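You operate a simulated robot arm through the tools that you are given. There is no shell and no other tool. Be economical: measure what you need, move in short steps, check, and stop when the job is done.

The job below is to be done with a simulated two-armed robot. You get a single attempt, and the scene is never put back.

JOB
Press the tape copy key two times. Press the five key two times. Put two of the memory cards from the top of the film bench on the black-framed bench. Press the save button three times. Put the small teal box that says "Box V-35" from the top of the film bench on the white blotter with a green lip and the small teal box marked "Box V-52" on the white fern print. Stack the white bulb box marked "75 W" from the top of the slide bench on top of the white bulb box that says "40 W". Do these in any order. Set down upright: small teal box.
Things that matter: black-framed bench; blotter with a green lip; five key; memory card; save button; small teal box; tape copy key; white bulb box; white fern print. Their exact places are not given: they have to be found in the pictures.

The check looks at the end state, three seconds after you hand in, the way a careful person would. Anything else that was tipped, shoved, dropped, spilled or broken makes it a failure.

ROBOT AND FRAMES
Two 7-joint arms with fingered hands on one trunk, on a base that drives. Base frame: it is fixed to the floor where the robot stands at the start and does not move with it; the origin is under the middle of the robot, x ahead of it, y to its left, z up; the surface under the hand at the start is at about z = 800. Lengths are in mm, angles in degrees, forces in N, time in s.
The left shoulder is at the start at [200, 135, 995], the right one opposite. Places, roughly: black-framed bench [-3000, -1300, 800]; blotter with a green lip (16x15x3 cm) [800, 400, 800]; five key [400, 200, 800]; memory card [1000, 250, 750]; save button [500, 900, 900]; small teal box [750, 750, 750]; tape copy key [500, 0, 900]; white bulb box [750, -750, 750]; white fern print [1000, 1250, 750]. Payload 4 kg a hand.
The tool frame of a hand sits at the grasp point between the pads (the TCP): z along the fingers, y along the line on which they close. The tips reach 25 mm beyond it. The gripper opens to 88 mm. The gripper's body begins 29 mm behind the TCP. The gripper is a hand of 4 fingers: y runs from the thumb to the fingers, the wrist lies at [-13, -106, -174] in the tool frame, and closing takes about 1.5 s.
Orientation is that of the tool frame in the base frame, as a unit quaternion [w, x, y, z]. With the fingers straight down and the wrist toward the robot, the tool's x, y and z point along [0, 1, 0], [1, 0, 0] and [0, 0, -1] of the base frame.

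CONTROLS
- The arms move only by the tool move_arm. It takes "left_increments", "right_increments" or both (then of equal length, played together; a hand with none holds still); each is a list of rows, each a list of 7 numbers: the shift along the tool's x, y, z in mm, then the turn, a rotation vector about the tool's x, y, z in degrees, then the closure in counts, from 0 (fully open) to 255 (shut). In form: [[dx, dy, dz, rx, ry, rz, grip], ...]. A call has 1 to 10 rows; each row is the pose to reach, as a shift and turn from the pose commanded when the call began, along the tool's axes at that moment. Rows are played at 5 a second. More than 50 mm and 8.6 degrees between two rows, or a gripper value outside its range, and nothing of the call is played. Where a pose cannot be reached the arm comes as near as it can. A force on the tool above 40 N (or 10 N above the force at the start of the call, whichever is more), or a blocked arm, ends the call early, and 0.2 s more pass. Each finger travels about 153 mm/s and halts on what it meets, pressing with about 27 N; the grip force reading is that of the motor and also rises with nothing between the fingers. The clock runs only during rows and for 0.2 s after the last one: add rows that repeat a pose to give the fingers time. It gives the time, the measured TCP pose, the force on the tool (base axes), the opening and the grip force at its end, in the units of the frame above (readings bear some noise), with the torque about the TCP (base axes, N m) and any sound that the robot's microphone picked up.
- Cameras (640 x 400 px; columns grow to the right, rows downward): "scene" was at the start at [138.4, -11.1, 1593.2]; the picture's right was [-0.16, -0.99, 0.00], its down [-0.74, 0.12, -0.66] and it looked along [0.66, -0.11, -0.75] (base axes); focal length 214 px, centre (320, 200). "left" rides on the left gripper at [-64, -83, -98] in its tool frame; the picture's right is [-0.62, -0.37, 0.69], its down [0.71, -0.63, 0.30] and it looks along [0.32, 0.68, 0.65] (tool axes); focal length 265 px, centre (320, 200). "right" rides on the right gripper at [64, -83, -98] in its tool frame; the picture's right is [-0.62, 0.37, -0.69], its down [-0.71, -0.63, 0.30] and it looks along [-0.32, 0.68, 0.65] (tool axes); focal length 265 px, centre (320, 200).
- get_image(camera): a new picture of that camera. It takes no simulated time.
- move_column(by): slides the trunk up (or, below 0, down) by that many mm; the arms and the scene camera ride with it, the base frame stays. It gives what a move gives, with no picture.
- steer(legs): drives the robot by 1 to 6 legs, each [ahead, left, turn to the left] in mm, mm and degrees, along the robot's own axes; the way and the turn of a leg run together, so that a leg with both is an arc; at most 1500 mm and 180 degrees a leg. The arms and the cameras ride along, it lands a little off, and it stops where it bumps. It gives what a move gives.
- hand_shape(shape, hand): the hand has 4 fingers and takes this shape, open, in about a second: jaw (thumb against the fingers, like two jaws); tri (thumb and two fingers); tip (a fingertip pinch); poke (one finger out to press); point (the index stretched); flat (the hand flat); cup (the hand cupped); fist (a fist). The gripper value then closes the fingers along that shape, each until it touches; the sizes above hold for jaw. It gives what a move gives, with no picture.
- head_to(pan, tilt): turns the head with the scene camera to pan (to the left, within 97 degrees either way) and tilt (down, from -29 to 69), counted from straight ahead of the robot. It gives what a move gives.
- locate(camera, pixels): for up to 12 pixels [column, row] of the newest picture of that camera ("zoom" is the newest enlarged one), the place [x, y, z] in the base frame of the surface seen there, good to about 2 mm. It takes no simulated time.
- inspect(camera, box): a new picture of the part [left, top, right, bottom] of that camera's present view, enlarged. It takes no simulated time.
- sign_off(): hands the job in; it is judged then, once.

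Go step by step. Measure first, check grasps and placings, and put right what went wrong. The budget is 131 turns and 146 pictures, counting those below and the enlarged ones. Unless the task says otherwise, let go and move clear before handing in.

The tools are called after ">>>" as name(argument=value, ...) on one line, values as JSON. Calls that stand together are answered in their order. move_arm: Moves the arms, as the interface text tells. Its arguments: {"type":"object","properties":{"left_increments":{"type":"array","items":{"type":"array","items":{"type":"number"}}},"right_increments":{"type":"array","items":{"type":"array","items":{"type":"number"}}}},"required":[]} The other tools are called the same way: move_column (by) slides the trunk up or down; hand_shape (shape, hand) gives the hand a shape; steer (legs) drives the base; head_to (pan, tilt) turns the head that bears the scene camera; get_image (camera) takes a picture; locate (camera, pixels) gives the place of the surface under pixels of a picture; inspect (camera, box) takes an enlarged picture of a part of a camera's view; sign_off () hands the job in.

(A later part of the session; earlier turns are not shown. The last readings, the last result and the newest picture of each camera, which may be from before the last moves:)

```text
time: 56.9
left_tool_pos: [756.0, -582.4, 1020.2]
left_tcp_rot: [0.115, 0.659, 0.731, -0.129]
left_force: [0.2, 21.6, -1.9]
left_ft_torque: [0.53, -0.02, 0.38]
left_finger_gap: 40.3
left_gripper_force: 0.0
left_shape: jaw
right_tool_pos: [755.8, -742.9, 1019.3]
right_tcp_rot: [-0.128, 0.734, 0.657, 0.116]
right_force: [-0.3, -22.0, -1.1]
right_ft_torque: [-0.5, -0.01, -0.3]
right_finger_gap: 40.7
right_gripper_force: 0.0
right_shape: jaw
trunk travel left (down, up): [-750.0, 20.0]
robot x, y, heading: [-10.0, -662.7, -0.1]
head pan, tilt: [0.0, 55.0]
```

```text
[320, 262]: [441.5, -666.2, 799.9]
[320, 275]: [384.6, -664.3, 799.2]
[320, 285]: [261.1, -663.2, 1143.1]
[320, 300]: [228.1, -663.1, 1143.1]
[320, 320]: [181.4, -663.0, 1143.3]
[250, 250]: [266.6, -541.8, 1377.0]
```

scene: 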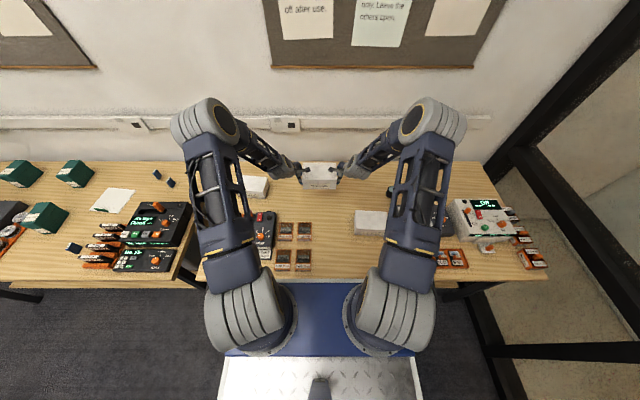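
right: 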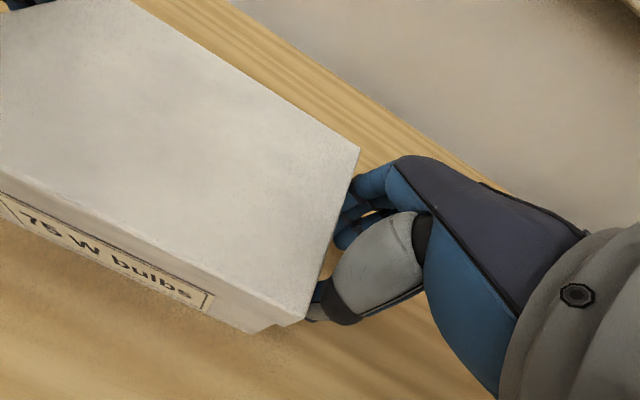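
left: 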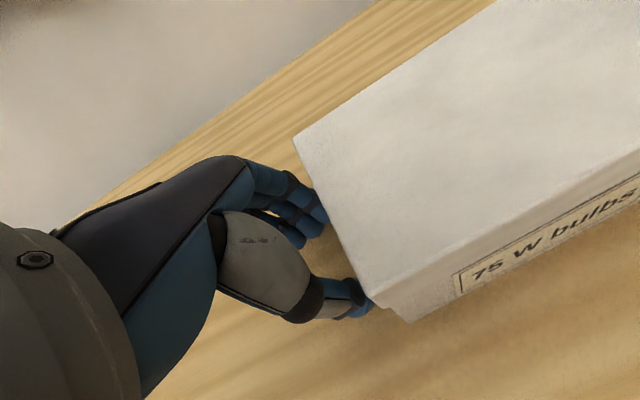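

Bench front edge is x≈360; I'll keep robot x near −10, drive left 436 with a −5.7° turn, and reach forward with the arms.

>>> steer(legs=[[0, 436, 0], [0, 0, -5.7]])

>>> get_image(camera="scene")

>>> inspect(camera="scene", box=[256, 140, 384, 220])

```text
time: 60.1
left_tool_pos: [761.8, -222.6, 1018.7]
left_tcp_rot: [0.108, 0.696, 0.697, -0.134]
left_force: [2.2, 19.2, -1.3]
left_ft_torque: [0.46, -0.03, 0.3]
left_finger_gap: 40.6
left_gripper_force: 0.2
left_shape: jaw
right_tool_pos: [745.1, -383.6, 1020.8]
right_tcp_rot: [-0.122, 0.767, 0.618, 0.122]
right_force: [-1.8, -20.1, -0.6]
right_ft_torque: [-0.45, 0.04, -0.22]
right_finger_gap: 40.6
right_gripper_force: 0.1
right_shape: jaw
trunk travel left (down, up): [-750.0, 20.0]
robot x, y, heading: [-9.3, -221.9, -5.9]
head pan, tilt: [0.0, 55.0]
```

```text
76 pictures are left
```

scene: 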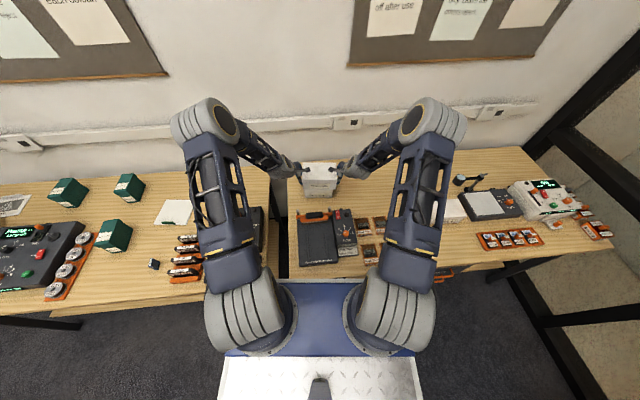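

```text
5.00 times, centred on (320, 180) of scene
```

zoom: 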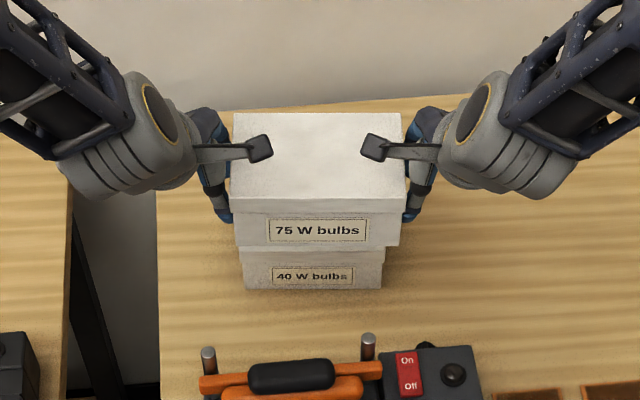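

Nicely aligned in yaw and sideways. Measure both boxes.

>>> locate(camera="zoom", pixels=[[238, 190], [398, 190], [320, 190], [320, 118], [236, 118], [250, 262], [376, 266], [320, 225], [250, 280], [376, 283], [320, 262], [258, 240]])

```text
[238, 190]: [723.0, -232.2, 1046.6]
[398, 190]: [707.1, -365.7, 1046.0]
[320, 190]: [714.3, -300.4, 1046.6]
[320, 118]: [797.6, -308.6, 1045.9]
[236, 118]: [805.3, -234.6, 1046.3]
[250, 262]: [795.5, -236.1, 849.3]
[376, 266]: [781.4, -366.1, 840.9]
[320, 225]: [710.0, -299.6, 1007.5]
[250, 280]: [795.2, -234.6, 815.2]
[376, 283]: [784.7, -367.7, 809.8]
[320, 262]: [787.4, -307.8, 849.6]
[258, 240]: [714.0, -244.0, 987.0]
```

Need forward 77 mm and +6 mm sideways in robot frame. Move both arms together.

>>> move_arm(left_increments=[[-0.5, 15.4, -0.4, 0, 0, 0, 139], [-1, 30.8, -0.8, 0, 0, 0, 139], [-1.5, 46.1, -1.2, 0, 0, 0, 139], [-2, 61.5, -1.6, 0, 0, 0, 139], [-2.5, 76.9, -2, 0, 0, 0, 139], [-2.5, 76.9, -2, 0, 0, 0, 139]], right_increments=[[2.7, 15.1, 0.4, 0, 0, 0, 139], [5.4, 30.3, 0.8, 0, 0, 0, 139], [8.2, 45.4, 1.2, 0, 0, 0, 139], [10.9, 60.6, 1.6, 0, 0, 0, 139], [13.6, 75.7, 2, 0, 0, 0, 139], [13.6, 75.7, 2, 0, 0, 0, 139]])

>>> move_column(by=-80)

>>> inspect(camera="scene", box=[256, 140, 384, 220])

>>> locate(camera="zoom", pixels=[[240, 170], [398, 170], [320, 170], [320, 150], [240, 205], [396, 205], [320, 205], [250, 240], [376, 240], [320, 240], [320, 225], [320, 260]])

```text
time: 61.5
left_tool_pos: [840.0, -223.7, 1019.7]
left_tcp_rot: [0.107, 0.696, 0.697, -0.134]
left_force: [1.8, 15.0, -0.4]
left_ft_torque: [0.36, -0.02, 0.13]
left_finger_gap: 40.4
left_gripper_force: 0.1
left_shape: jaw
right_tool_pos: [823.2, -387.8, 1018.3]
right_tcp_rot: [-0.122, 0.767, 0.618, 0.121]
right_force: [-1.5, -15.0, -1.2]
right_ft_torque: [-0.36, 0.01, -0.19]
right_finger_gap: 40.5
right_gripper_force: 0.1
right_shape: jaw
trunk travel left (down, up): [-750.0, 20.0]
robot x, y, heading: [-8.8, -222.6, -6.1]
head pan, tilt: [0.0, 55.0]
```

```text
time: 62.7
left_tool_pos: [840.0, -225.1, 939.5]
left_tcp_rot: [0.108, 0.697, 0.696, -0.134]
left_force: [2.0, 17.2, -1.5]
left_ft_torque: [0.38, -0.03, 0.24]
left_finger_gap: 40.7
left_gripper_force: 0.0
left_shape: jaw
right_tool_pos: [823.4, -387.5, 939.7]
right_tcp_rot: [-0.122, 0.767, 0.618, 0.121]
right_force: [-1.7, -17.5, -1.0]
right_ft_torque: [-0.42, 0.02, -0.23]
right_finger_gap: 40.5
right_gripper_force: 0.1
right_shape: jaw
trunk travel left (down, up): [-670.0, 100.0]
robot x, y, heading: [-7.9, -228.0, -6.1]
head pan, tilt: [0.0, 55.0]
```

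```text
5.00 times, centred on (320, 180) of scene
```

zoom: 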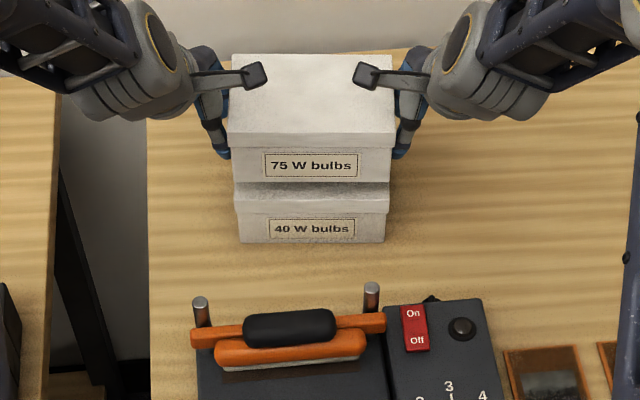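

```text
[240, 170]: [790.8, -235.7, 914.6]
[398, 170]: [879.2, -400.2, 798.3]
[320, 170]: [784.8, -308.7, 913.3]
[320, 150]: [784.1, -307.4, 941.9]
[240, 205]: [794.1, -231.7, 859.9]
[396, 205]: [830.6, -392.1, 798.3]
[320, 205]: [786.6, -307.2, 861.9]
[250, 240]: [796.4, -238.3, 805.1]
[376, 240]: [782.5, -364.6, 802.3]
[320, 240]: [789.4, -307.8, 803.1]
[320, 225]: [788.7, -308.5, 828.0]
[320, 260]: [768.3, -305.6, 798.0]
```

Aligned within ~2 mm; about 29 mm to go. Column −24, then gentle arm lowering.

>>> move_column(by=-24)

>>> move_arm(left_increments=[[0.7, 0.1, 1.9, 0, 0, 0, 139], [1.4, 0.15, 3.8, 0, 0, 0, 139], [2.1, 0.2, 5.6, 0, 0, 0, 139]], right_increments=[[-0.7, 0.1, 1.9, 0, 0, 0, 139], [-1.4, 0.15, 3.8, 0, 0, 0, 139], [-2.1, 0.2, 5.6, 0, 0, 0, 139]])

```text
time: 63.4
left_tool_pos: [839.4, -224.6, 915.5]
left_tcp_rot: [0.108, 0.696, 0.697, -0.134]
left_force: [1.9, 17.5, -0.6]
left_ft_torque: [0.38, -0.07, 0.19]
left_finger_gap: 40.6
left_gripper_force: 0.1
left_shape: jaw
right_tool_pos: [822.3, -387.8, 915.0]
right_tcp_rot: [-0.122, 0.767, 0.618, 0.122]
right_force: [-1.7, -17.9, -1.3]
right_ft_torque: [-0.38, 0.07, -0.26]
right_finger_gap: 40.2
right_gripper_force: 0.0
right_shape: jaw
trunk travel left (down, up): [-646.0, 124.0]
robot x, y, heading: [-5.4, -221.4, -5.9]
head pan, tilt: [0.0, 55.0]
```

```text
time: 64.2
left_tool_pos: [840.4, -224.6, 911.6]
left_tcp_rot: [0.11, 0.696, 0.697, -0.133]
left_force: [1.8, 17.4, 4.9]
left_ft_torque: [0.35, -0.08, 0.23]
left_finger_gap: 40.7
left_gripper_force: 0.0
left_shape: jaw
right_tool_pos: [821.9, -387.6, 910.5]
right_tcp_rot: [-0.121, 0.767, 0.618, 0.122]
right_force: [-3.4, -16.2, 4.9]
right_ft_torque: [-0.37, 0.05, -0.22]
right_finger_gap: 40.9
right_gripper_force: 0.0
right_shape: jaw
trunk travel left (down, up): [-646.0, 124.0]
robot x, y, heading: [-4.4, -224.2, -5.9]
head pan, tilt: [0.0, 55.0]
```

Box rests on the 40 W box (+5 N each). Open outward simultaneously, then raise.

>>> move_arm(left_increments=[[3.7, 0.4, -1.4, 0, 0, 0, 139], [7.5, 0.8, -2.7, 0, 0, 0, 139], [14, 1.5, -5.1, 0, 0, 0, 139], [28, 3, -10.3, 0, 0, 0, 139], [42, 4.5, -15.4, 0, 0, 0, 139], [42, 4.5, -15.4, 0, 0, 0, 139]], right_increments=[[-3.7, 0.4, -1.4, 0, 0, 0, 139], [-7.5, 0.8, -2.7, 0, 0, 0, 139], [-14, 1.5, -5.1, 0, 0, 0, 139], [-28, 3, -10.3, 0, 0, 0, 139], [-42, 4.5, -15.4, 0, 0, 0, 139], [-42, 4.5, -15.4, 0, 0, 0, 139]])

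>>> move_column(by=124)

>>> inspect(camera="scene", box=[256, 140, 384, 220])

```text
time: 65.6
left_tool_pos: [843.2, -180.4, 909.5]
left_tcp_rot: [0.108, 0.696, 0.697, -0.135]
left_force: [0.0, 0.1, -0.8]
left_ft_torque: [-0.03, 0.0, 0.0]
left_finger_gap: 40.2
left_gripper_force: 0.0
left_shape: jaw
right_tool_pos: [816.7, -431.2, 908.4]
right_tcp_rot: [-0.122, 0.767, 0.618, 0.122]
right_force: [0.1, 0.7, -0.4]
right_ft_torque: [0.01, -0.03, 0.0]
right_finger_gap: 40.2
right_gripper_force: 0.1
right_shape: jaw
trunk travel left (down, up): [-646.0, 124.0]
robot x, y, heading: [-5.0, -224.9, -5.9]
head pan, tilt: [0.0, 55.0]
```

```text
time: 67.1
left_tool_pos: [844.0, -179.9, 1032.2]
left_tcp_rot: [0.109, 0.697, 0.696, -0.134]
left_force: [0.1, 0.1, 0.1]
left_ft_torque: [0.03, -0.05, 0.05]
left_finger_gap: 39.9
left_gripper_force: 0.1
left_shape: jaw
right_tool_pos: [816.5, -432.6, 1033.0]
right_tcp_rot: [-0.122, 0.767, 0.617, 0.123]
right_force: [0.5, 0.5, 0.8]
right_ft_torque: [0.0, -0.01, 0.03]
right_finger_gap: 40.1
right_gripper_force: 0.2
right_shape: jaw
trunk travel left (down, up): [-770.0, 0.0]
robot x, y, heading: [-9.5, -221.1, -6.2]
head pan, tilt: [0.0, 55.0]
```

```text
5.00 times, centred on (320, 180) of scene
```

zoom: 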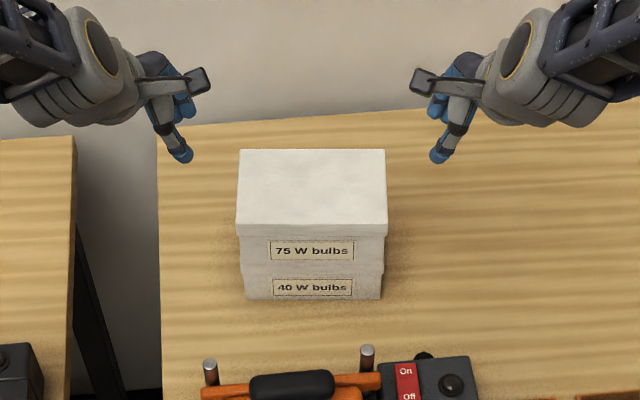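

Stack is neat. Straighten and retract both hands, then drive to face the teal boxes.

>>> move_arm(left_increments=[[7, -35, -16, 0, 0, 0, 100], [14, -70, -32, 0, 0, 0, 60], [21, -105, -48, -0.3, 5, 1.5, 30], [28, -140, -65, -0.5, 10, 3, 0], [35, -175, -81, -0.8, 15, 4.5, 0], [42, -210, -97, -1.05, 20, 6, 0], [48, -246, -114, -1.05, 20, 6, 0], [48, -246, -114, -1.05, 20, 6, 0]], right_increments=[[-7, -35, -16, 0, 0, 0, 100], [-14, -70, -32, 0, 0, 0, 60], [-21, -105, -48, -0.3, -5, -1.5, 30], [-28, -140, -65, -0.5, -10, -3, 0], [-35, -175, -81, -0.8, -15, -4.5, 0], [-42, -210, -97, -1.05, -20, -6, 0], [-48, -246, -114, -1.05, -20, -6, 0], [-48, -246, -114, -1.05, -20, -6, 0]])

>>> steer(legs=[[0, 0, 6], [-60, 600, 0]])

>>> get_image(camera="scene")

```text
time: 68.9
left_tool_pos: [600.7, -94.3, 1133.7]
left_tcp_rot: [-0.001, 0.744, 0.668, 0.0]
left_force: [0.6, -0.3, -0.6]
left_ft_torque: [-0.02, -0.01, 0.03]
left_finger_gap: 88.0
left_gripper_force: 0.1
left_shape: jaw
right_tool_pos: [560.1, -464.0, 1132.0]
right_tcp_rot: [0.0, 0.744, 0.668, -0.001]
right_force: [0.0, 0.2, 0.4]
right_ft_torque: [-0.03, 0.05, 0.0]
right_finger_gap: 87.7
right_gripper_force: 0.0
right_shape: jaw
trunk travel left (down, up): [-770.0, 0.0]
robot x, y, heading: [-5.4, -225.0, -6.1]
head pan, tilt: [0.0, 55.0]
```

```text
time: 72.8
left_tool_pos: [524.4, 561.0, 1133.7]
left_tcp_rot: [0.0, 0.708, 0.706, 0.001]
left_force: [1.3, 0.3, 0.1]
left_ft_torque: [0.01, -0.01, -0.03]
left_finger_gap: 87.4
left_gripper_force: 0.1
left_shape: jaw
right_tool_pos: [523.8, 189.4, 1132.0]
right_tcp_rot: [0.001, 0.709, 0.705, -0.001]
right_force: [0.7, -0.3, 0.0]
right_ft_torque: [-0.01, 0.02, 0.01]
right_finger_gap: 87.9
right_gripper_force: 0.0
right_shape: jaw
trunk travel left (down, up): [-770.0, 0.0]
robot x, y, heading: [-67.6, 371.4, -0.1]
head pan, tilt: [0.0, 55.0]
```

```text
72 pictures are left
```

scene: 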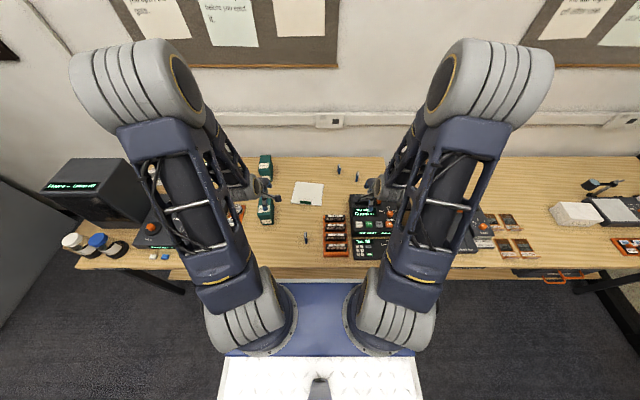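

V-35 is at scene (266,212). Zoom and measure it and the blotter.

>>> inspect(camera="scene", box=[240, 170, 336, 230])

>>> get_image(camera="left")

```text
6.67 times, centred on (288, 200) of scene
```

zoom: 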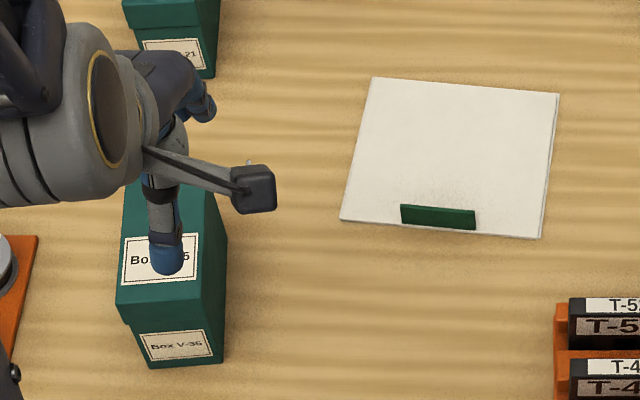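

```text
70 pictures are left
```

left: 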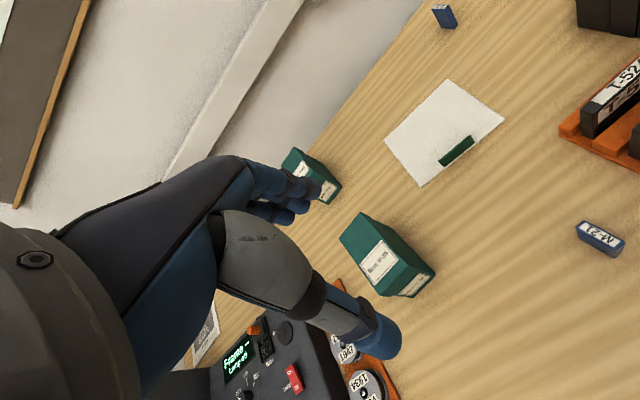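

>>> inspect(camera="left", box=[320, 190, 448, 310])

>>> locate(camera="left", pixels=[[360, 218], [344, 238], [375, 284], [402, 259], [432, 272], [412, 294], [380, 250], [446, 82], [500, 120], [420, 182], [388, 140], [455, 150]])

```text
3.33 times, centred on (384, 250) of left
```

zoom: 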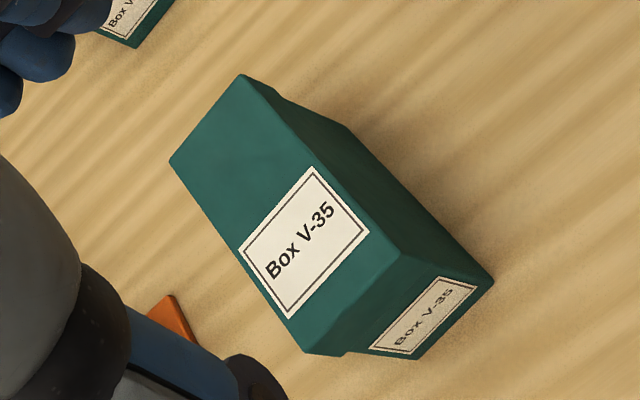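

```text
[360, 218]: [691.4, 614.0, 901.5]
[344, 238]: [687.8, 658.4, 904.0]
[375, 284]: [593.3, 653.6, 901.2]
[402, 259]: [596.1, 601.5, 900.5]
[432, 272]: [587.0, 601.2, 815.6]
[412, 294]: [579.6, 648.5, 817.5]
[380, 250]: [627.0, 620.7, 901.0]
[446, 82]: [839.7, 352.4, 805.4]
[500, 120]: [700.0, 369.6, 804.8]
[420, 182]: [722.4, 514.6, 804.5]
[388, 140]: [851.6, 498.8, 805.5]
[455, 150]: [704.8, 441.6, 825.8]
```

V-35: centre ≈(642,632), ~105×56, yaw ≈+5°, top 901. Lower the trunk, and turn the left hand 85° so it closes across the narrow side.

>>> move_column(by=-120)

>>> move_arm(left_increments=[[7, 12, 0, 0, 0, 8.5, 0], [14, 24, 0, 0, 0, 17, 0], [21, 36, 0, 0, 0, 25.5, 0], [28, 48, 0, 0, 0, 34, 0], [35, 60, 0, 0, 0, 42.5, 0], [42, 72, 0, 0, 0, 51, 0], [49, 84, 0, 0, 0, 59.5, 0], [56, 96, 0, 0, 0, 68, 0], [63, 108, 0, 0, 0, 76.5, 0], [71, 118, 0, 0, 0, 85, 0]])

>>> get_image(camera="scene")

>>> get_image(camera="left")

```text
time: 74.3
left_tool_pos: [525.1, 560.6, 1014.7]
left_tcp_rot: [0.0, 0.709, 0.706, 0.001]
left_force: [-0.1, 0.7, -0.5]
left_ft_torque: [0.03, 0.0, 0.03]
left_finger_gap: 87.7
left_gripper_force: 0.1
left_shape: jaw
right_tool_pos: [523.6, 187.9, 1013.5]
right_tcp_rot: [0.001, 0.709, 0.705, 0.0]
right_force: [-0.5, 0.6, 0.7]
right_ft_torque: [-0.01, 0.02, 0.02]
right_finger_gap: 87.9
right_gripper_force: 0.0
right_shape: jaw
trunk travel left (down, up): [-650.0, 120.0]
robot x, y, heading: [-68.9, 371.8, 0.1]
head pan, tilt: [0.0, 55.0]
```

```text
time: 76.5
left_tool_pos: [644.5, 630.9, 1014.4]
left_tcp_rot: [-0.001, 0.999, 0.04, 0.0]
left_force: [-0.5, 0.6, -0.7]
left_ft_torque: [0.03, 0.03, -0.03]
left_finger_gap: 87.7
left_gripper_force: 0.0
left_shape: jaw
right_tool_pos: [523.1, 189.0, 1012.7]
right_tcp_rot: [0.001, 0.709, 0.705, -0.001]
right_force: [0.2, 0.5, -0.8]
right_ft_torque: [0.02, 0.01, 0.04]
right_finger_gap: 87.8
right_gripper_force: 0.0
right_shape: jaw
trunk travel left (down, up): [-650.0, 120.0]
robot x, y, heading: [-65.2, 370.6, -0.0]
head pan, tilt: [0.0, 55.0]
```

```text
68 pictures are left
```

scene: 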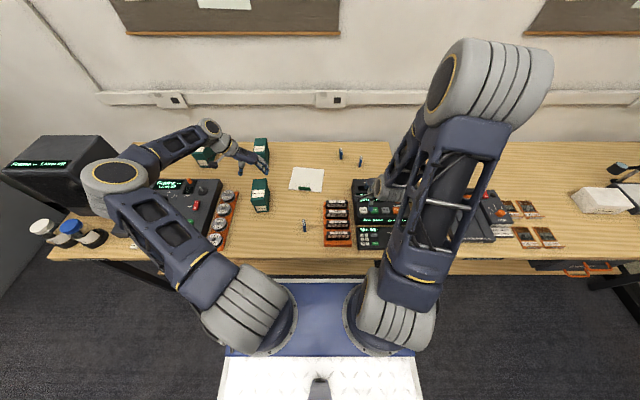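

```text
67 pictures are left
```

left: 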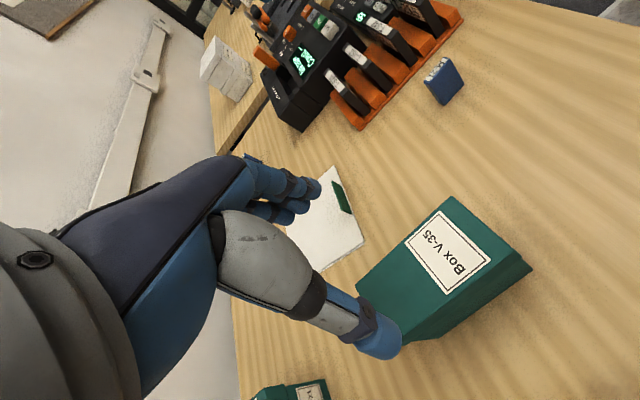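

The hand turned fine. The box is now unobstructed at scene (260,195); measure it exactly.

>>> inspect(camera="scene", box=[236, 170, 300, 220])

```text
8.00 times, centred on (268, 195) of scene
```

zoom: 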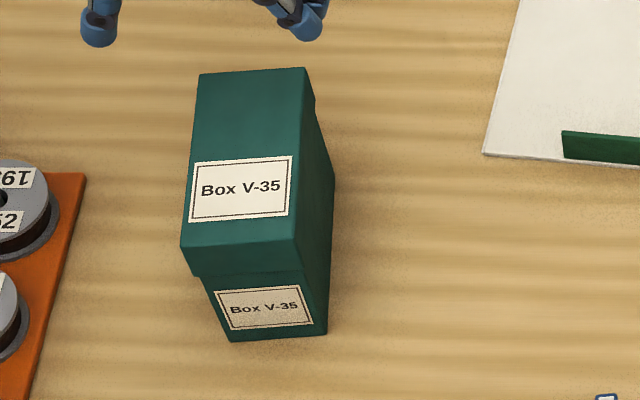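

>>> locate(camera="zoom", pixels=[[204, 78], [300, 72], [186, 240], [290, 236], [197, 268], [300, 262], [235, 335], [322, 330], [240, 160], [590, 150]])

```text
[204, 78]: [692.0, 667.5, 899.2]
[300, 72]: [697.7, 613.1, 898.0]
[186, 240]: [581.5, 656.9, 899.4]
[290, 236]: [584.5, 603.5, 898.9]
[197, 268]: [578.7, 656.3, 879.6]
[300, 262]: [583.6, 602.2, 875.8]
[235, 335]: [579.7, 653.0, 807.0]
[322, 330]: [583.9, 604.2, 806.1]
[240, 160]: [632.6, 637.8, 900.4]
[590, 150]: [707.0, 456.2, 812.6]
```

Box centre (638,635), yaw 5°, 58 wide. Descend around it.

>>> move_arm(left_increments=[[-6.2, -4.5, 0, 0, 0, 0, 0], [-6.2, -4.5, 35, 0, 0, 0, 0], [-6.2, -4.5, 70, 0, 0, 0, 0], [-6.2, -4.5, 85, 0, 0, 0, 0], [-6.2, -4.5, 85, 0, 0, 0, 0]])

>>> inspect(camera="scene", box=[220, 160, 316, 220])

>>> get_image(camera="left")

```text
time: 77.7
left_tool_pos: [635.8, 636.3, 928.9]
left_tcp_rot: [0.0, 0.999, 0.042, 0.001]
left_force: [0.9, -0.6, 0.0]
left_ft_torque: [-0.02, 0.02, -0.01]
left_finger_gap: 87.7
left_gripper_force: 0.1
left_shape: jaw
right_tool_pos: [523.3, 189.4, 1011.9]
right_tcp_rot: [0.001, 0.709, 0.705, -0.001]
right_force: [0.1, 0.4, -0.6]
right_ft_torque: [-0.01, -0.02, 0.01]
right_finger_gap: 87.5
right_gripper_force: 0.1
right_shape: jaw
trunk travel left (down, up): [-650.0, 120.0]
robot x, y, heading: [-67.3, 371.9, -0.5]
head pan, tilt: [0.0, 55.0]
```

```text
6.67 times, centred on (268, 190) of scene
```

zoom: 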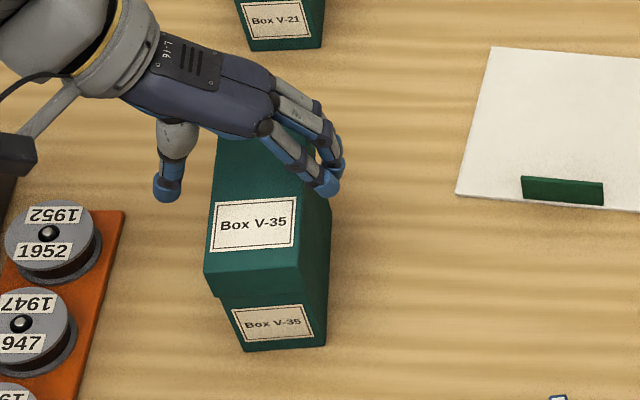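

```text
64 pictures are left
```

left: 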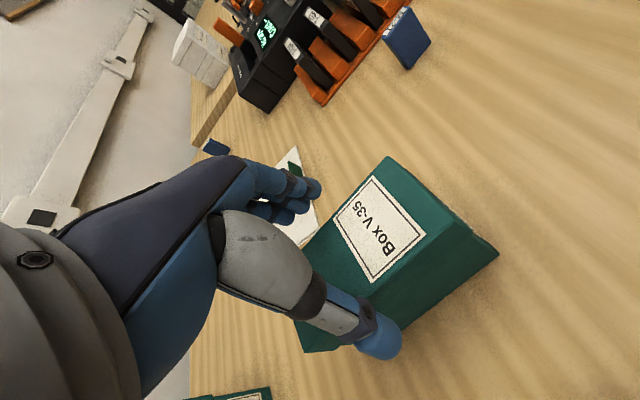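

Fingers straddle the box; descend to z≈878 and close.

>>> move_arm(left_increments=[[0, 0, 20, 0, 0, 0, 0], [0, 0, 40, 0, 0, 0, 0], [0, 0, 50, 0, 0, 0, 0], [0, 0, 50, 0, 0, 0, 60], [0, 0, 50, 0, 0, 0, 120], [0, 0, 50, 0, 0, 0, 160], [0, 0, 50, 0, 0, 0, 200], [0, 0, 50, 0, 0, 0, 255], [0, 0, 50, 0, 0, 0, 255], [0, 0, 50, 0, 0, 0, 255]])

>>> inspect(camera="scene", box=[220, 160, 316, 220])

```text
time: 79.9
left_tool_pos: [637.2, 636.5, 879.8]
left_tcp_rot: [-0.001, 0.999, 0.042, 0.0]
left_force: [1.4, 0.1, 0.1]
left_ft_torque: [0.02, 0.03, -0.02]
left_finger_gap: 50.2
left_gripper_force: 26.9
left_shape: jaw
right_tool_pos: [523.6, 188.7, 1012.3]
right_tcp_rot: [0.0, 0.709, 0.706, 0.0]
right_force: [1.1, -0.5, -1.1]
right_ft_torque: [0.0, 0.0, 0.03]
right_finger_gap: 87.8
right_gripper_force: 0.1
right_shape: jaw
trunk travel left (down, up): [-650.0, 120.0]
robot x, y, heading: [-64.7, 369.4, -0.3]
head pan, tilt: [0.0, 55.0]
```

```text
6.67 times, centred on (268, 190) of scene
```

zoom: 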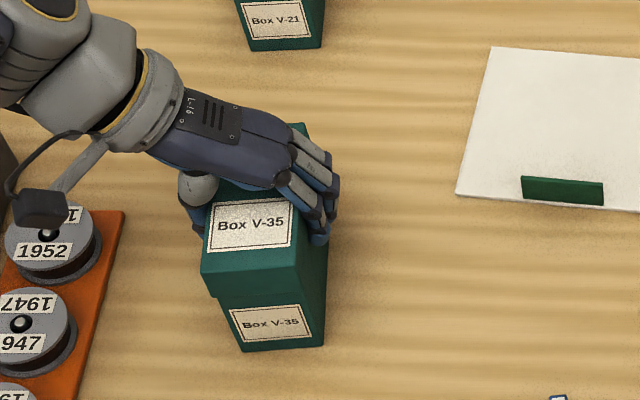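

Gripped with a 50 mm gap. Lift slowly first and look.

>>> move_arm(left_increments=[[0, 0, -10, 0, 0, 0, 255], [0, 0, -25, 0, 0, 0, 255], [0, 0, -50, 0, 0, 0, 255], [0, 0, -75, 0, 0, 0, 255], [0, 0, -90, 0, 0, 0, 255], [0, 0, -90, 0, 0, 0, 255]])

>>> inspect(camera="scene", box=[220, 150, 348, 230])

```text
time: 81.3
left_tool_pos: [636.9, 636.0, 969.8]
left_tcp_rot: [-0.001, 0.999, 0.042, 0.0]
left_force: [0.0, -0.2, -2.5]
left_ft_torque: [0.01, -0.01, -0.03]
left_finger_gap: 50.2
left_gripper_force: 27.3
left_shape: jaw
right_tool_pos: [523.5, 189.3, 1012.8]
right_tcp_rot: [0.0, 0.709, 0.705, -0.001]
right_force: [-0.1, -0.5, -0.7]
right_ft_torque: [-0.03, -0.01, -0.03]
right_finger_gap: 88.0
right_gripper_force: 0.0
right_shape: jaw
trunk travel left (down, up): [-650.0, 120.0]
robot x, y, heading: [-67.9, 368.3, -0.3]
head pan, tilt: [0.0, 55.0]
```

```text
5.00 times, centred on (284, 190) of scene
```

zoom: 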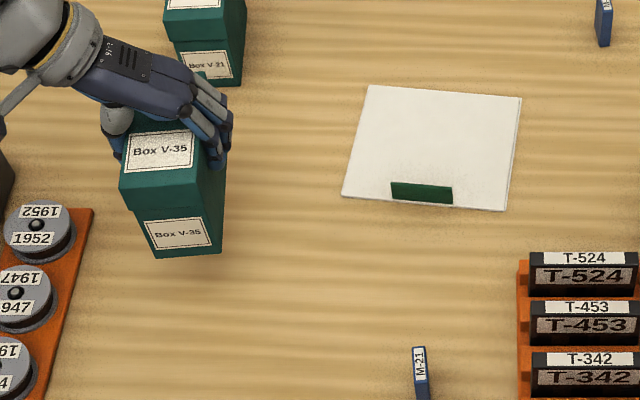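

Box lifted whole. Confirm blotter corners before travelling.

>>> locate(camera="zoom", pixels=[[372, 88], [518, 100], [503, 207], [345, 194], [395, 180], [452, 187], [430, 140], [395, 195]])

>>> move_arm(left_increments=[[21, 35.5, 0, 0, 0, 2, 255], [42, 71, 0, 0, 0, 4, 255], [63, 106, 0, 0, 0, 6, 255], [84, 142, 0, 0, 0, 8, 255], [105, 177, 0, 0, 0, 10, 255], [126, 213, 0, 0, 0, 12, 255], [126, 213, 0, 0, 0, 12, 255]])

>>> inspect(camera="scene", box=[250, 140, 362, 210])

```text
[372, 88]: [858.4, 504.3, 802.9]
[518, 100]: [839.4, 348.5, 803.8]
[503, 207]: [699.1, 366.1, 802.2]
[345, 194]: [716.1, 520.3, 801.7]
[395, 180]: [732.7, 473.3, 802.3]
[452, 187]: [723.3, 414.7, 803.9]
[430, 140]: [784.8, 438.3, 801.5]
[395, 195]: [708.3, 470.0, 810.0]
```

```text
time: 82.9
left_tool_pos: [780.1, 432.9, 968.0]
left_tcp_rot: [-0.001, 0.998, -0.064, -0.001]
left_force: [-0.1, 1.0, -3.5]
left_ft_torque: [0.0, -0.02, 0.04]
left_finger_gap: 50.3
left_gripper_force: 27.0
left_shape: jaw
right_tool_pos: [523.3, 188.5, 1012.6]
right_tcp_rot: [0.001, 0.709, 0.706, -0.001]
right_force: [0.1, 0.1, 0.9]
right_ft_torque: [-0.02, 0.02, 0.02]
right_finger_gap: 87.8
right_gripper_force: 0.1
right_shape: jaw
trunk travel left (down, up): [-650.0, 120.0]
robot x, y, heading: [-67.5, 373.9, -0.0]
head pan, tilt: [0.0, 55.0]
```

```text
5.71 times, centred on (306, 175) of scene
```

zoom: 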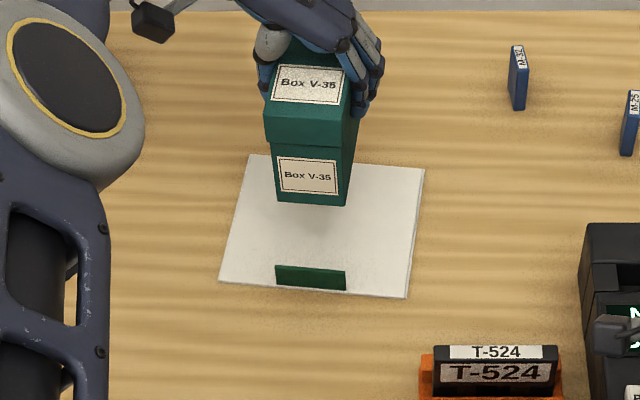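

Box is centred over the blotter (front ~725, lip ~710). Lower.

>>> move_arm(left_increments=[[0, 0, 25, 0, 0, 0, 255], [0, 0, 50, 0, 0, 0, 255], [0, 0, 70, 0, 0, 0, 255], [0, 0, 74, 0, 0, 0, 255], [0, 0, 74, 0, 0, 0, 255]])

>>> inspect(camera="scene", box=[260, 155, 356, 215])

>>> locate(camera="zoom", pixels=[[225, 190], [310, 195], [225, 215], [305, 215], [230, 228], [300, 230], [270, 240]])

```text
time: 84.1
left_tool_pos: [780.9, 433.9, 895.0]
left_tcp_rot: [-0.001, 0.998, -0.063, 0.0]
left_force: [-0.4, -0.5, -3.0]
left_ft_torque: [0.01, -0.03, 0.03]
left_finger_gap: 50.2
left_gripper_force: 26.7
left_shape: jaw
right_tool_pos: [523.3, 190.2, 1012.5]
right_tcp_rot: [0.0, 0.709, 0.705, -0.001]
right_force: [-0.5, 0.3, -0.1]
right_ft_torque: [-0.02, 0.02, -0.01]
right_finger_gap: 87.6
right_gripper_force: 0.0
right_shape: jaw
trunk travel left (down, up): [-650.0, 120.0]
robot x, y, heading: [-68.2, 370.2, -0.4]
head pan, tilt: [0.0, 55.0]
```

```text
6.67 times, centred on (308, 185) of scene
```

zoom: 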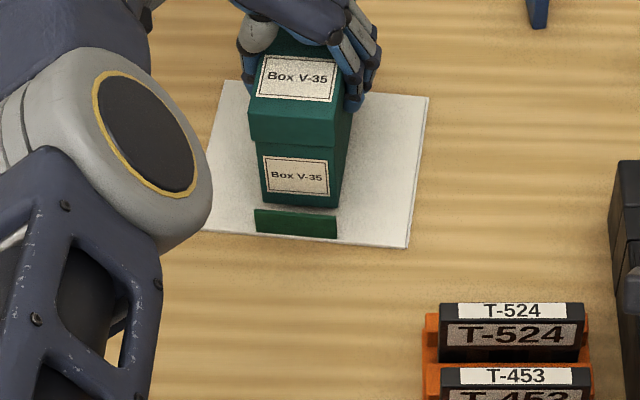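

```text
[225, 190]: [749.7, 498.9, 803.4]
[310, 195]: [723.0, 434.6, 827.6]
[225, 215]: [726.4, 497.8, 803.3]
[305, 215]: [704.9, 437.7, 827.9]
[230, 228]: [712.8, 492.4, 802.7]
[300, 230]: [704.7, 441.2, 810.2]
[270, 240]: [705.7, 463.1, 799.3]
```

Front face 723, lip 705 — clear. Lower the last ~12 mm in small steps.

>>> move_arm(left_increments=[[0, 0, 4, 0, 0, 0, 255], [0, 0, 8, 0, 0, 0, 255], [0, 0, 10, 0, 0, 0, 255], [0, 0, 12, 0, 0, 0, 255]])

```text
time: 85.1
left_tool_pos: [777.9, 434.6, 884.7]
left_tcp_rot: [-0.001, 0.998, -0.063, 0.0]
left_force: [0.0, -1.1, -3.3]
left_ft_torque: [0.0, 0.01, 0.01]
left_finger_gap: 50.2
left_gripper_force: 27.3
left_shape: jaw
left hand out of reach, approached as far as the arm can: row 2, 4
right_tool_pos: [523.7, 189.0, 1012.3]
right_tcp_rot: [0.001, 0.709, 0.705, 0.0]
right_force: [-1.0, 0.0, -0.9]
right_ft_torque: [-0.02, 0.01, -0.01]
right_finger_gap: 87.9
right_gripper_force: 0.1
right_shape: jaw
trunk travel left (down, up): [-650.0, 120.0]
robot x, y, heading: [-66.4, 369.0, -0.2]
head pan, tilt: [0.0, 55.0]
```

Arm at its reach limit and not yet touching; use the column for the last few mm.

>>> move_column(by=-3)

```text
time: 85.6
left_tool_pos: [777.5, 434.3, 884.6]
left_tcp_rot: [0.0, 0.998, -0.063, 0.001]
left_force: [-1.9, -0.2, 6.0]
left_ft_torque: [0.16, 0.0, 0.01]
left_finger_gap: 50.0
left_gripper_force: 27.0
left_shape: jaw
right_tool_pos: [523.5, 188.7, 1008.4]
right_tcp_rot: [0.001, 0.709, 0.705, -0.001]
right_force: [0.7, -0.5, 0.8]
right_ft_torque: [-0.01, 0.03, 0.03]
right_finger_gap: 87.7
right_gripper_force: 0.1
right_shape: jaw
trunk travel left (down, up): [-647.0, 123.0]
robot x, y, heading: [-70.3, 370.0, -0.2]
head pan, tilt: [0.0, 55.0]
```

Contact (+6 N). Open and raise with the column.

>>> move_arm(left_increments=[[0, 0, 0, 0, 0, 0, 180], [0, 0, 0, 0, 0, 0, 120], [0, 0, 0, 0, 0, 0, 60], [0, 0, 0, 0, 0, 0, 0], [0, 0, 0, 0, 0, 0, 0], [0, 0, 0, 0, 0, 0, 0]])

>>> move_column(by=120)

>>> inspect(camera="scene", box=[250, 150, 362, 220])

```text
time: 87.0
left_tool_pos: [777.9, 433.7, 881.2]
left_tcp_rot: [-0.001, 0.998, -0.062, 0.0]
left_force: [0.4, -3.9, 9.1]
left_ft_torque: [0.01, 0.09, -0.06]
left_finger_gap: 87.6
left_gripper_force: 0.0
left_shape: jaw
right_tool_pos: [522.8, 188.8, 1008.7]
right_tcp_rot: [0.0, 0.709, 0.705, 0.0]
right_force: [-0.3, 0.7, -0.4]
right_ft_torque: [-0.02, 0.0, 0.01]
right_finger_gap: 87.7
right_gripper_force: 0.1
right_shape: jaw
trunk travel left (down, up): [-647.0, 123.0]
robot x, y, heading: [-69.1, 369.0, -0.3]
head pan, tilt: [0.0, 55.0]
```

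```text
time: 88.5
left_tool_pos: [776.4, 434.7, 1001.2]
left_tcp_rot: [0.0, 0.998, -0.063, 0.0]
left_force: [0.3, 0.3, -1.5]
left_ft_torque: [0.02, -0.01, 0.02]
left_finger_gap: 87.7
left_gripper_force: 0.0
left_shape: jaw
right_tool_pos: [524.3, 188.8, 1129.0]
right_tcp_rot: [0.001, 0.709, 0.705, -0.001]
right_force: [-0.1, 0.5, -0.6]
right_ft_torque: [0.01, -0.02, 0.0]
right_finger_gap: 87.7
right_gripper_force: 0.1
right_shape: jaw
trunk travel left (down, up): [-767.0, 3.0]
robot x, y, heading: [-66.1, 369.6, -0.2]
head pan, tilt: [0.0, 55.0]
```

```text
5.71 times, centred on (306, 185) of scene
```

zoom: 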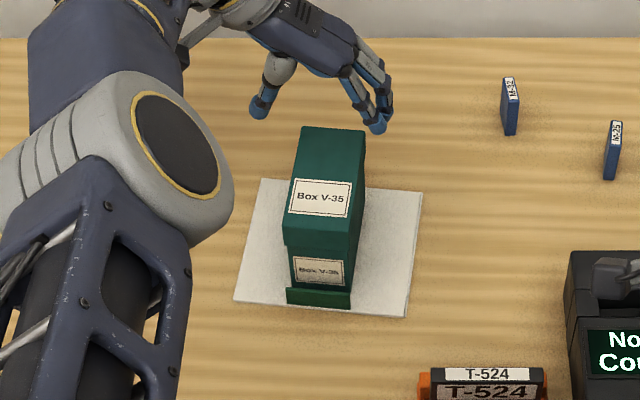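

V-35 stands on the blotter. Now retract and raise the left hand, and drive left to view V-52 and the fern print.

>>> move_arm(left_increments=[[0, 0, -40, 0, 0, 0, 0], [-20, 2.5, -80, 0, 0, 0, 0], [-55, 7, -110, 0, 0, 0, 0], [-90, 11.5, -130, 0, 0, 0, 0], [-125, 16, -150, 0, 0, 0, 0], [-160, 20, -160, 0, 0, 0, 0], [-195, 25, -160, 0, 0, 0, 0]])

>>> steer(legs=[[0, 540, 0]])

>>> get_image(camera="scene")

>>> get_image(camera="left")

```text
time: 90.1
left_tool_pos: [581.2, 432.7, 1162.2]
left_tcp_rot: [-0.002, 0.998, -0.063, 0.0]
left_force: [0.3, -0.3, -0.5]
left_ft_torque: [0.02, 0.0, 0.0]
left_finger_gap: 87.9
left_gripper_force: 0.1
left_shape: jaw
right_tool_pos: [523.3, 188.0, 1129.3]
right_tcp_rot: [0.0, 0.709, 0.705, 0.0]
right_force: [-0.3, 0.6, 0.9]
right_ft_torque: [-0.02, -0.02, 0.01]
right_finger_gap: 88.0
right_gripper_force: 0.0
right_shape: jaw
trunk travel left (down, up): [-767.0, 3.0]
robot x, y, heading: [-64.9, 371.0, -0.3]
head pan, tilt: [0.0, 55.0]
```

```text
time: 93.2
left_tool_pos: [586.6, 969.1, 1163.1]
left_tcp_rot: [-0.001, 0.998, -0.067, 0.0]
left_force: [-0.1, 0.3, 0.6]
left_ft_torque: [-0.02, -0.01, -0.04]
left_finger_gap: 87.8
left_gripper_force: 0.1
left_shape: jaw
right_tool_pos: [525.6, 724.1, 1128.5]
right_tcp_rot: [0.0, 0.711, 0.703, -0.001]
right_force: [-0.5, 0.8, -0.3]
right_ft_torque: [0.0, 0.0, 0.03]
right_finger_gap: 87.7
right_gripper_force: 0.1
right_shape: jaw
trunk travel left (down, up): [-767.0, 3.0]
robot x, y, heading: [-60.7, 906.7, -0.6]
head pan, tilt: [0.0, 55.0]
```

```text
58 pictures are left
```

scene: 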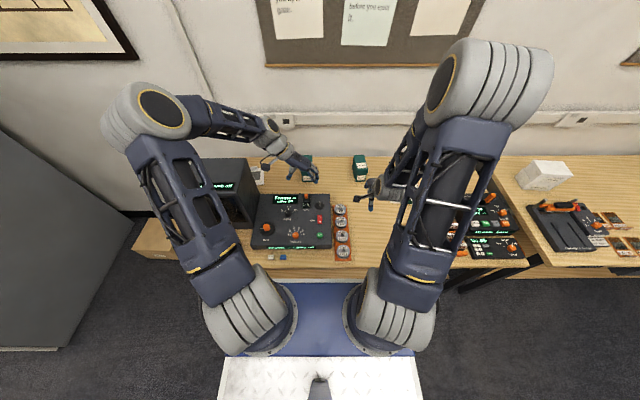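

```text
57 pictures are left
```

left: 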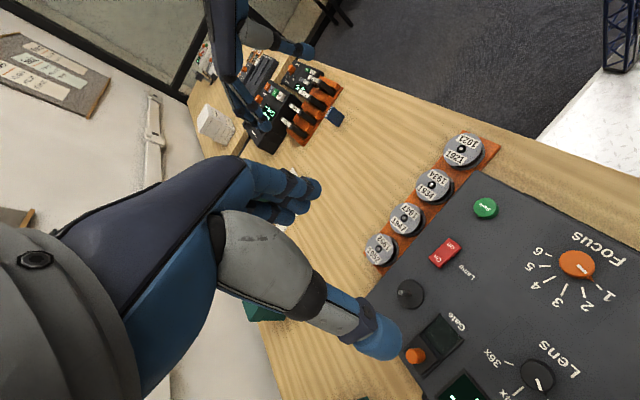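

The left camera sees the robot's base (white plate, right edge). Measure the base front and the bench edge; also zoom on the print.

>>> locate(camera="left", pixels=[[575, 125], [600, 150], [630, 175], [560, 140], [580, 155], [605, 170], [530, 150], [625, 50]])

>>> inspect(camera="scene", box=[200, 140, 328, 220])

>>> locate(camera="zoom", pixels=[[290, 140], [310, 138], [312, 215], [285, 175], [210, 95], [245, 95], [235, 215], [60, 90], [545, 85], [520, 120]])

```text
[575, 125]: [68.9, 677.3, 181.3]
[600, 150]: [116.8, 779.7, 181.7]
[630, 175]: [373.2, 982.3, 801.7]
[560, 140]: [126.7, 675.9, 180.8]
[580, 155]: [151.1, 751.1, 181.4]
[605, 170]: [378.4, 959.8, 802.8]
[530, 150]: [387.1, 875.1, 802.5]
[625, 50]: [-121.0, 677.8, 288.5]
```

```text
5.00 times, centred on (264, 180) of scene
```

zoom: 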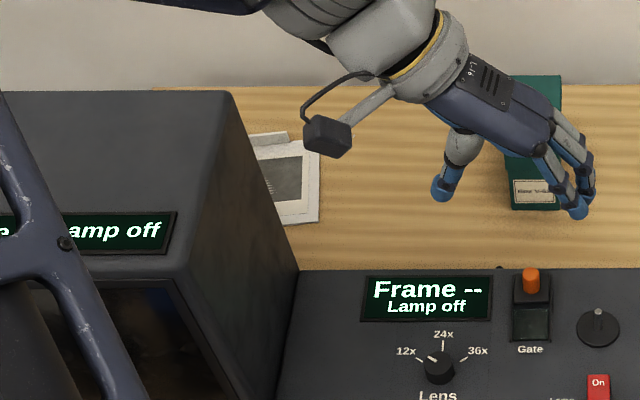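

```text
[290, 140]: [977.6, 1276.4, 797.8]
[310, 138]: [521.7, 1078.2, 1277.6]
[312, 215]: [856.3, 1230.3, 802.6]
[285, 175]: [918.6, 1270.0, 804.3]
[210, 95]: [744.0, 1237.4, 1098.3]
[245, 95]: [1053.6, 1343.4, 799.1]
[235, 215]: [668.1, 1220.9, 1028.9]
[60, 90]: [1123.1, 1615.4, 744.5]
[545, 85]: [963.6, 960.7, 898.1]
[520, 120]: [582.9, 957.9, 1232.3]
```

The viewer body (y≥1221, top ~1100) hides part of the print. I'll turn the left hand back so its camera looks forward-left at the print.

>>> move_arm(left_increments=[[0, 0, -5, 0, 0, -8.5, 0], [0, 0, -10, 0, 0, -17, 0], [0, 0, -15, 0, 0, -25.5, 0], [0, 0, -20, 0, 0, -34, 0], [0, 0, -25, 0, 0, -42.5, 0], [0, 0, -30, 0, 0, -51, 0], [0, 0, -35, 0, 0, -59.5, 0], [0, 0, -40, 0, 0, -68, 0], [0, 0, -45, 0, 0, -76.5, 0], [0, 0, -50, 0, 0, -85, 0]])

>>> get_image(camera="left")

```text
time: 95.5
left_tool_pos: [586.6, 968.9, 1214.7]
left_tcp_rot: [0.0, 0.78, 0.626, 0.001]
left_force: [0.2, 0.1, -0.1]
left_ft_torque: [-0.04, -0.01, 0.03]
left_finger_gap: 88.3
left_gripper_force: 0.0
left_shape: jaw
right_tool_pos: [527.9, 725.3, 1129.4]
right_tcp_rot: [0.001, 0.711, 0.703, -0.001]
right_force: [-0.3, 0.3, 0.5]
right_ft_torque: [-0.01, 0.0, 0.03]
right_finger_gap: 87.7
right_gripper_force: 0.1
right_shape: jaw
trunk travel left (down, up): [-767.0, 3.0]
robot x, y, heading: [-60.6, 908.5, -0.6]
head pan, tilt: [0.0, 55.0]
```

```text
55 pictures are left
```

left: 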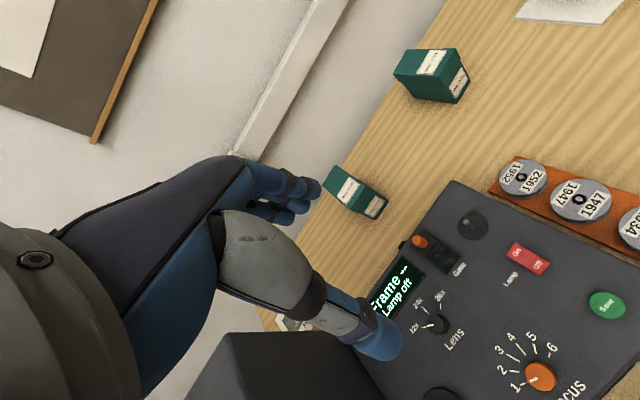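

The print is still hidden. I'll use the right hand (wrist toward −y) for V-52; its camera will then look at the print. Drive forward-left and rotate it.

>>> steer(legs=[[0, 160, 0.6], [80, 0, 0]])

>>> move_arm(right_increments=[[0, 0, 0, 0, 0, -8.5, 0], [0, 10, 0, 0, 0, -17, 0], [0, 20, 0, 0, 0, -25.5, 0], [0, 40, 0, 0, 0, -34, 0], [0, 60, 0, 0, 0, -42.5, 0], [10, 80, 0, 0, 0, -51, 0], [20, 100, 0, 0, 0, -59.5, 0], [30, 120, 0, 0, 0, -68, 0], [40, 140, 0, 0, 0, -76.5, 0], [50, 160, 0, 0, 0, -85, 0]])

>>> get_image(camera="right")

>>> get_image(camera="scene")

```text
time: 97.5
left_tool_pos: [664.9, 1134.1, 1214.3]
left_tcp_rot: [0.0, 0.777, 0.63, 0.001]
left_force: [0.0, -0.7, 0.5]
left_ft_torque: [0.0, -0.03, -0.04]
left_finger_gap: 88.0
left_gripper_force: 0.1
left_shape: jaw
right_tool_pos: [608.3, 889.1, 1129.6]
right_tcp_rot: [0.0, 0.707, 0.707, 0.0]
right_force: [-0.4, 0.5, 0.4]
right_ft_torque: [0.0, -0.04, -0.02]
right_finger_gap: 88.1
right_gripper_force: 0.0
right_shape: jaw
trunk travel left (down, up): [-767.0, 3.0]
robot x, y, heading: [16.0, 1069.3, 0.2]
head pan, tilt: [0.0, 55.0]
```

```text
time: 99.7
left_tool_pos: [665.7, 1132.7, 1212.4]
left_tcp_rot: [0.0, 0.777, 0.629, 0.001]
left_force: [0.8, -0.2, -0.3]
left_ft_torque: [0.03, -0.03, -0.01]
left_finger_gap: 87.8
left_gripper_force: 0.0
left_shape: jaw
right_tool_pos: [767.7, 940.5, 1130.2]
right_tcp_rot: [0.0, 0.043, 0.999, -0.001]
right_force: [-0.5, -0.2, 0.2]
right_ft_torque: [0.01, 0.02, 0.0]
right_finger_gap: 87.7
right_gripper_force: 0.1
right_shape: jaw
trunk travel left (down, up): [-767.0, 3.0]
robot x, y, heading: [17.1, 1069.1, 0.1]
head pan, tilt: [0.0, 55.0]
```

```text
54 pictures are left
```

right: 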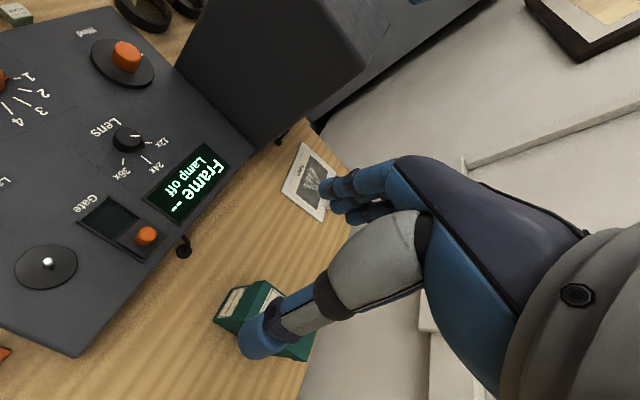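

```text
53 pictures are left
```

scene: 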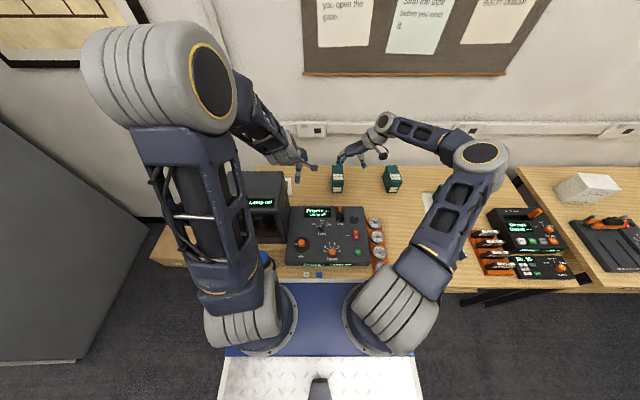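

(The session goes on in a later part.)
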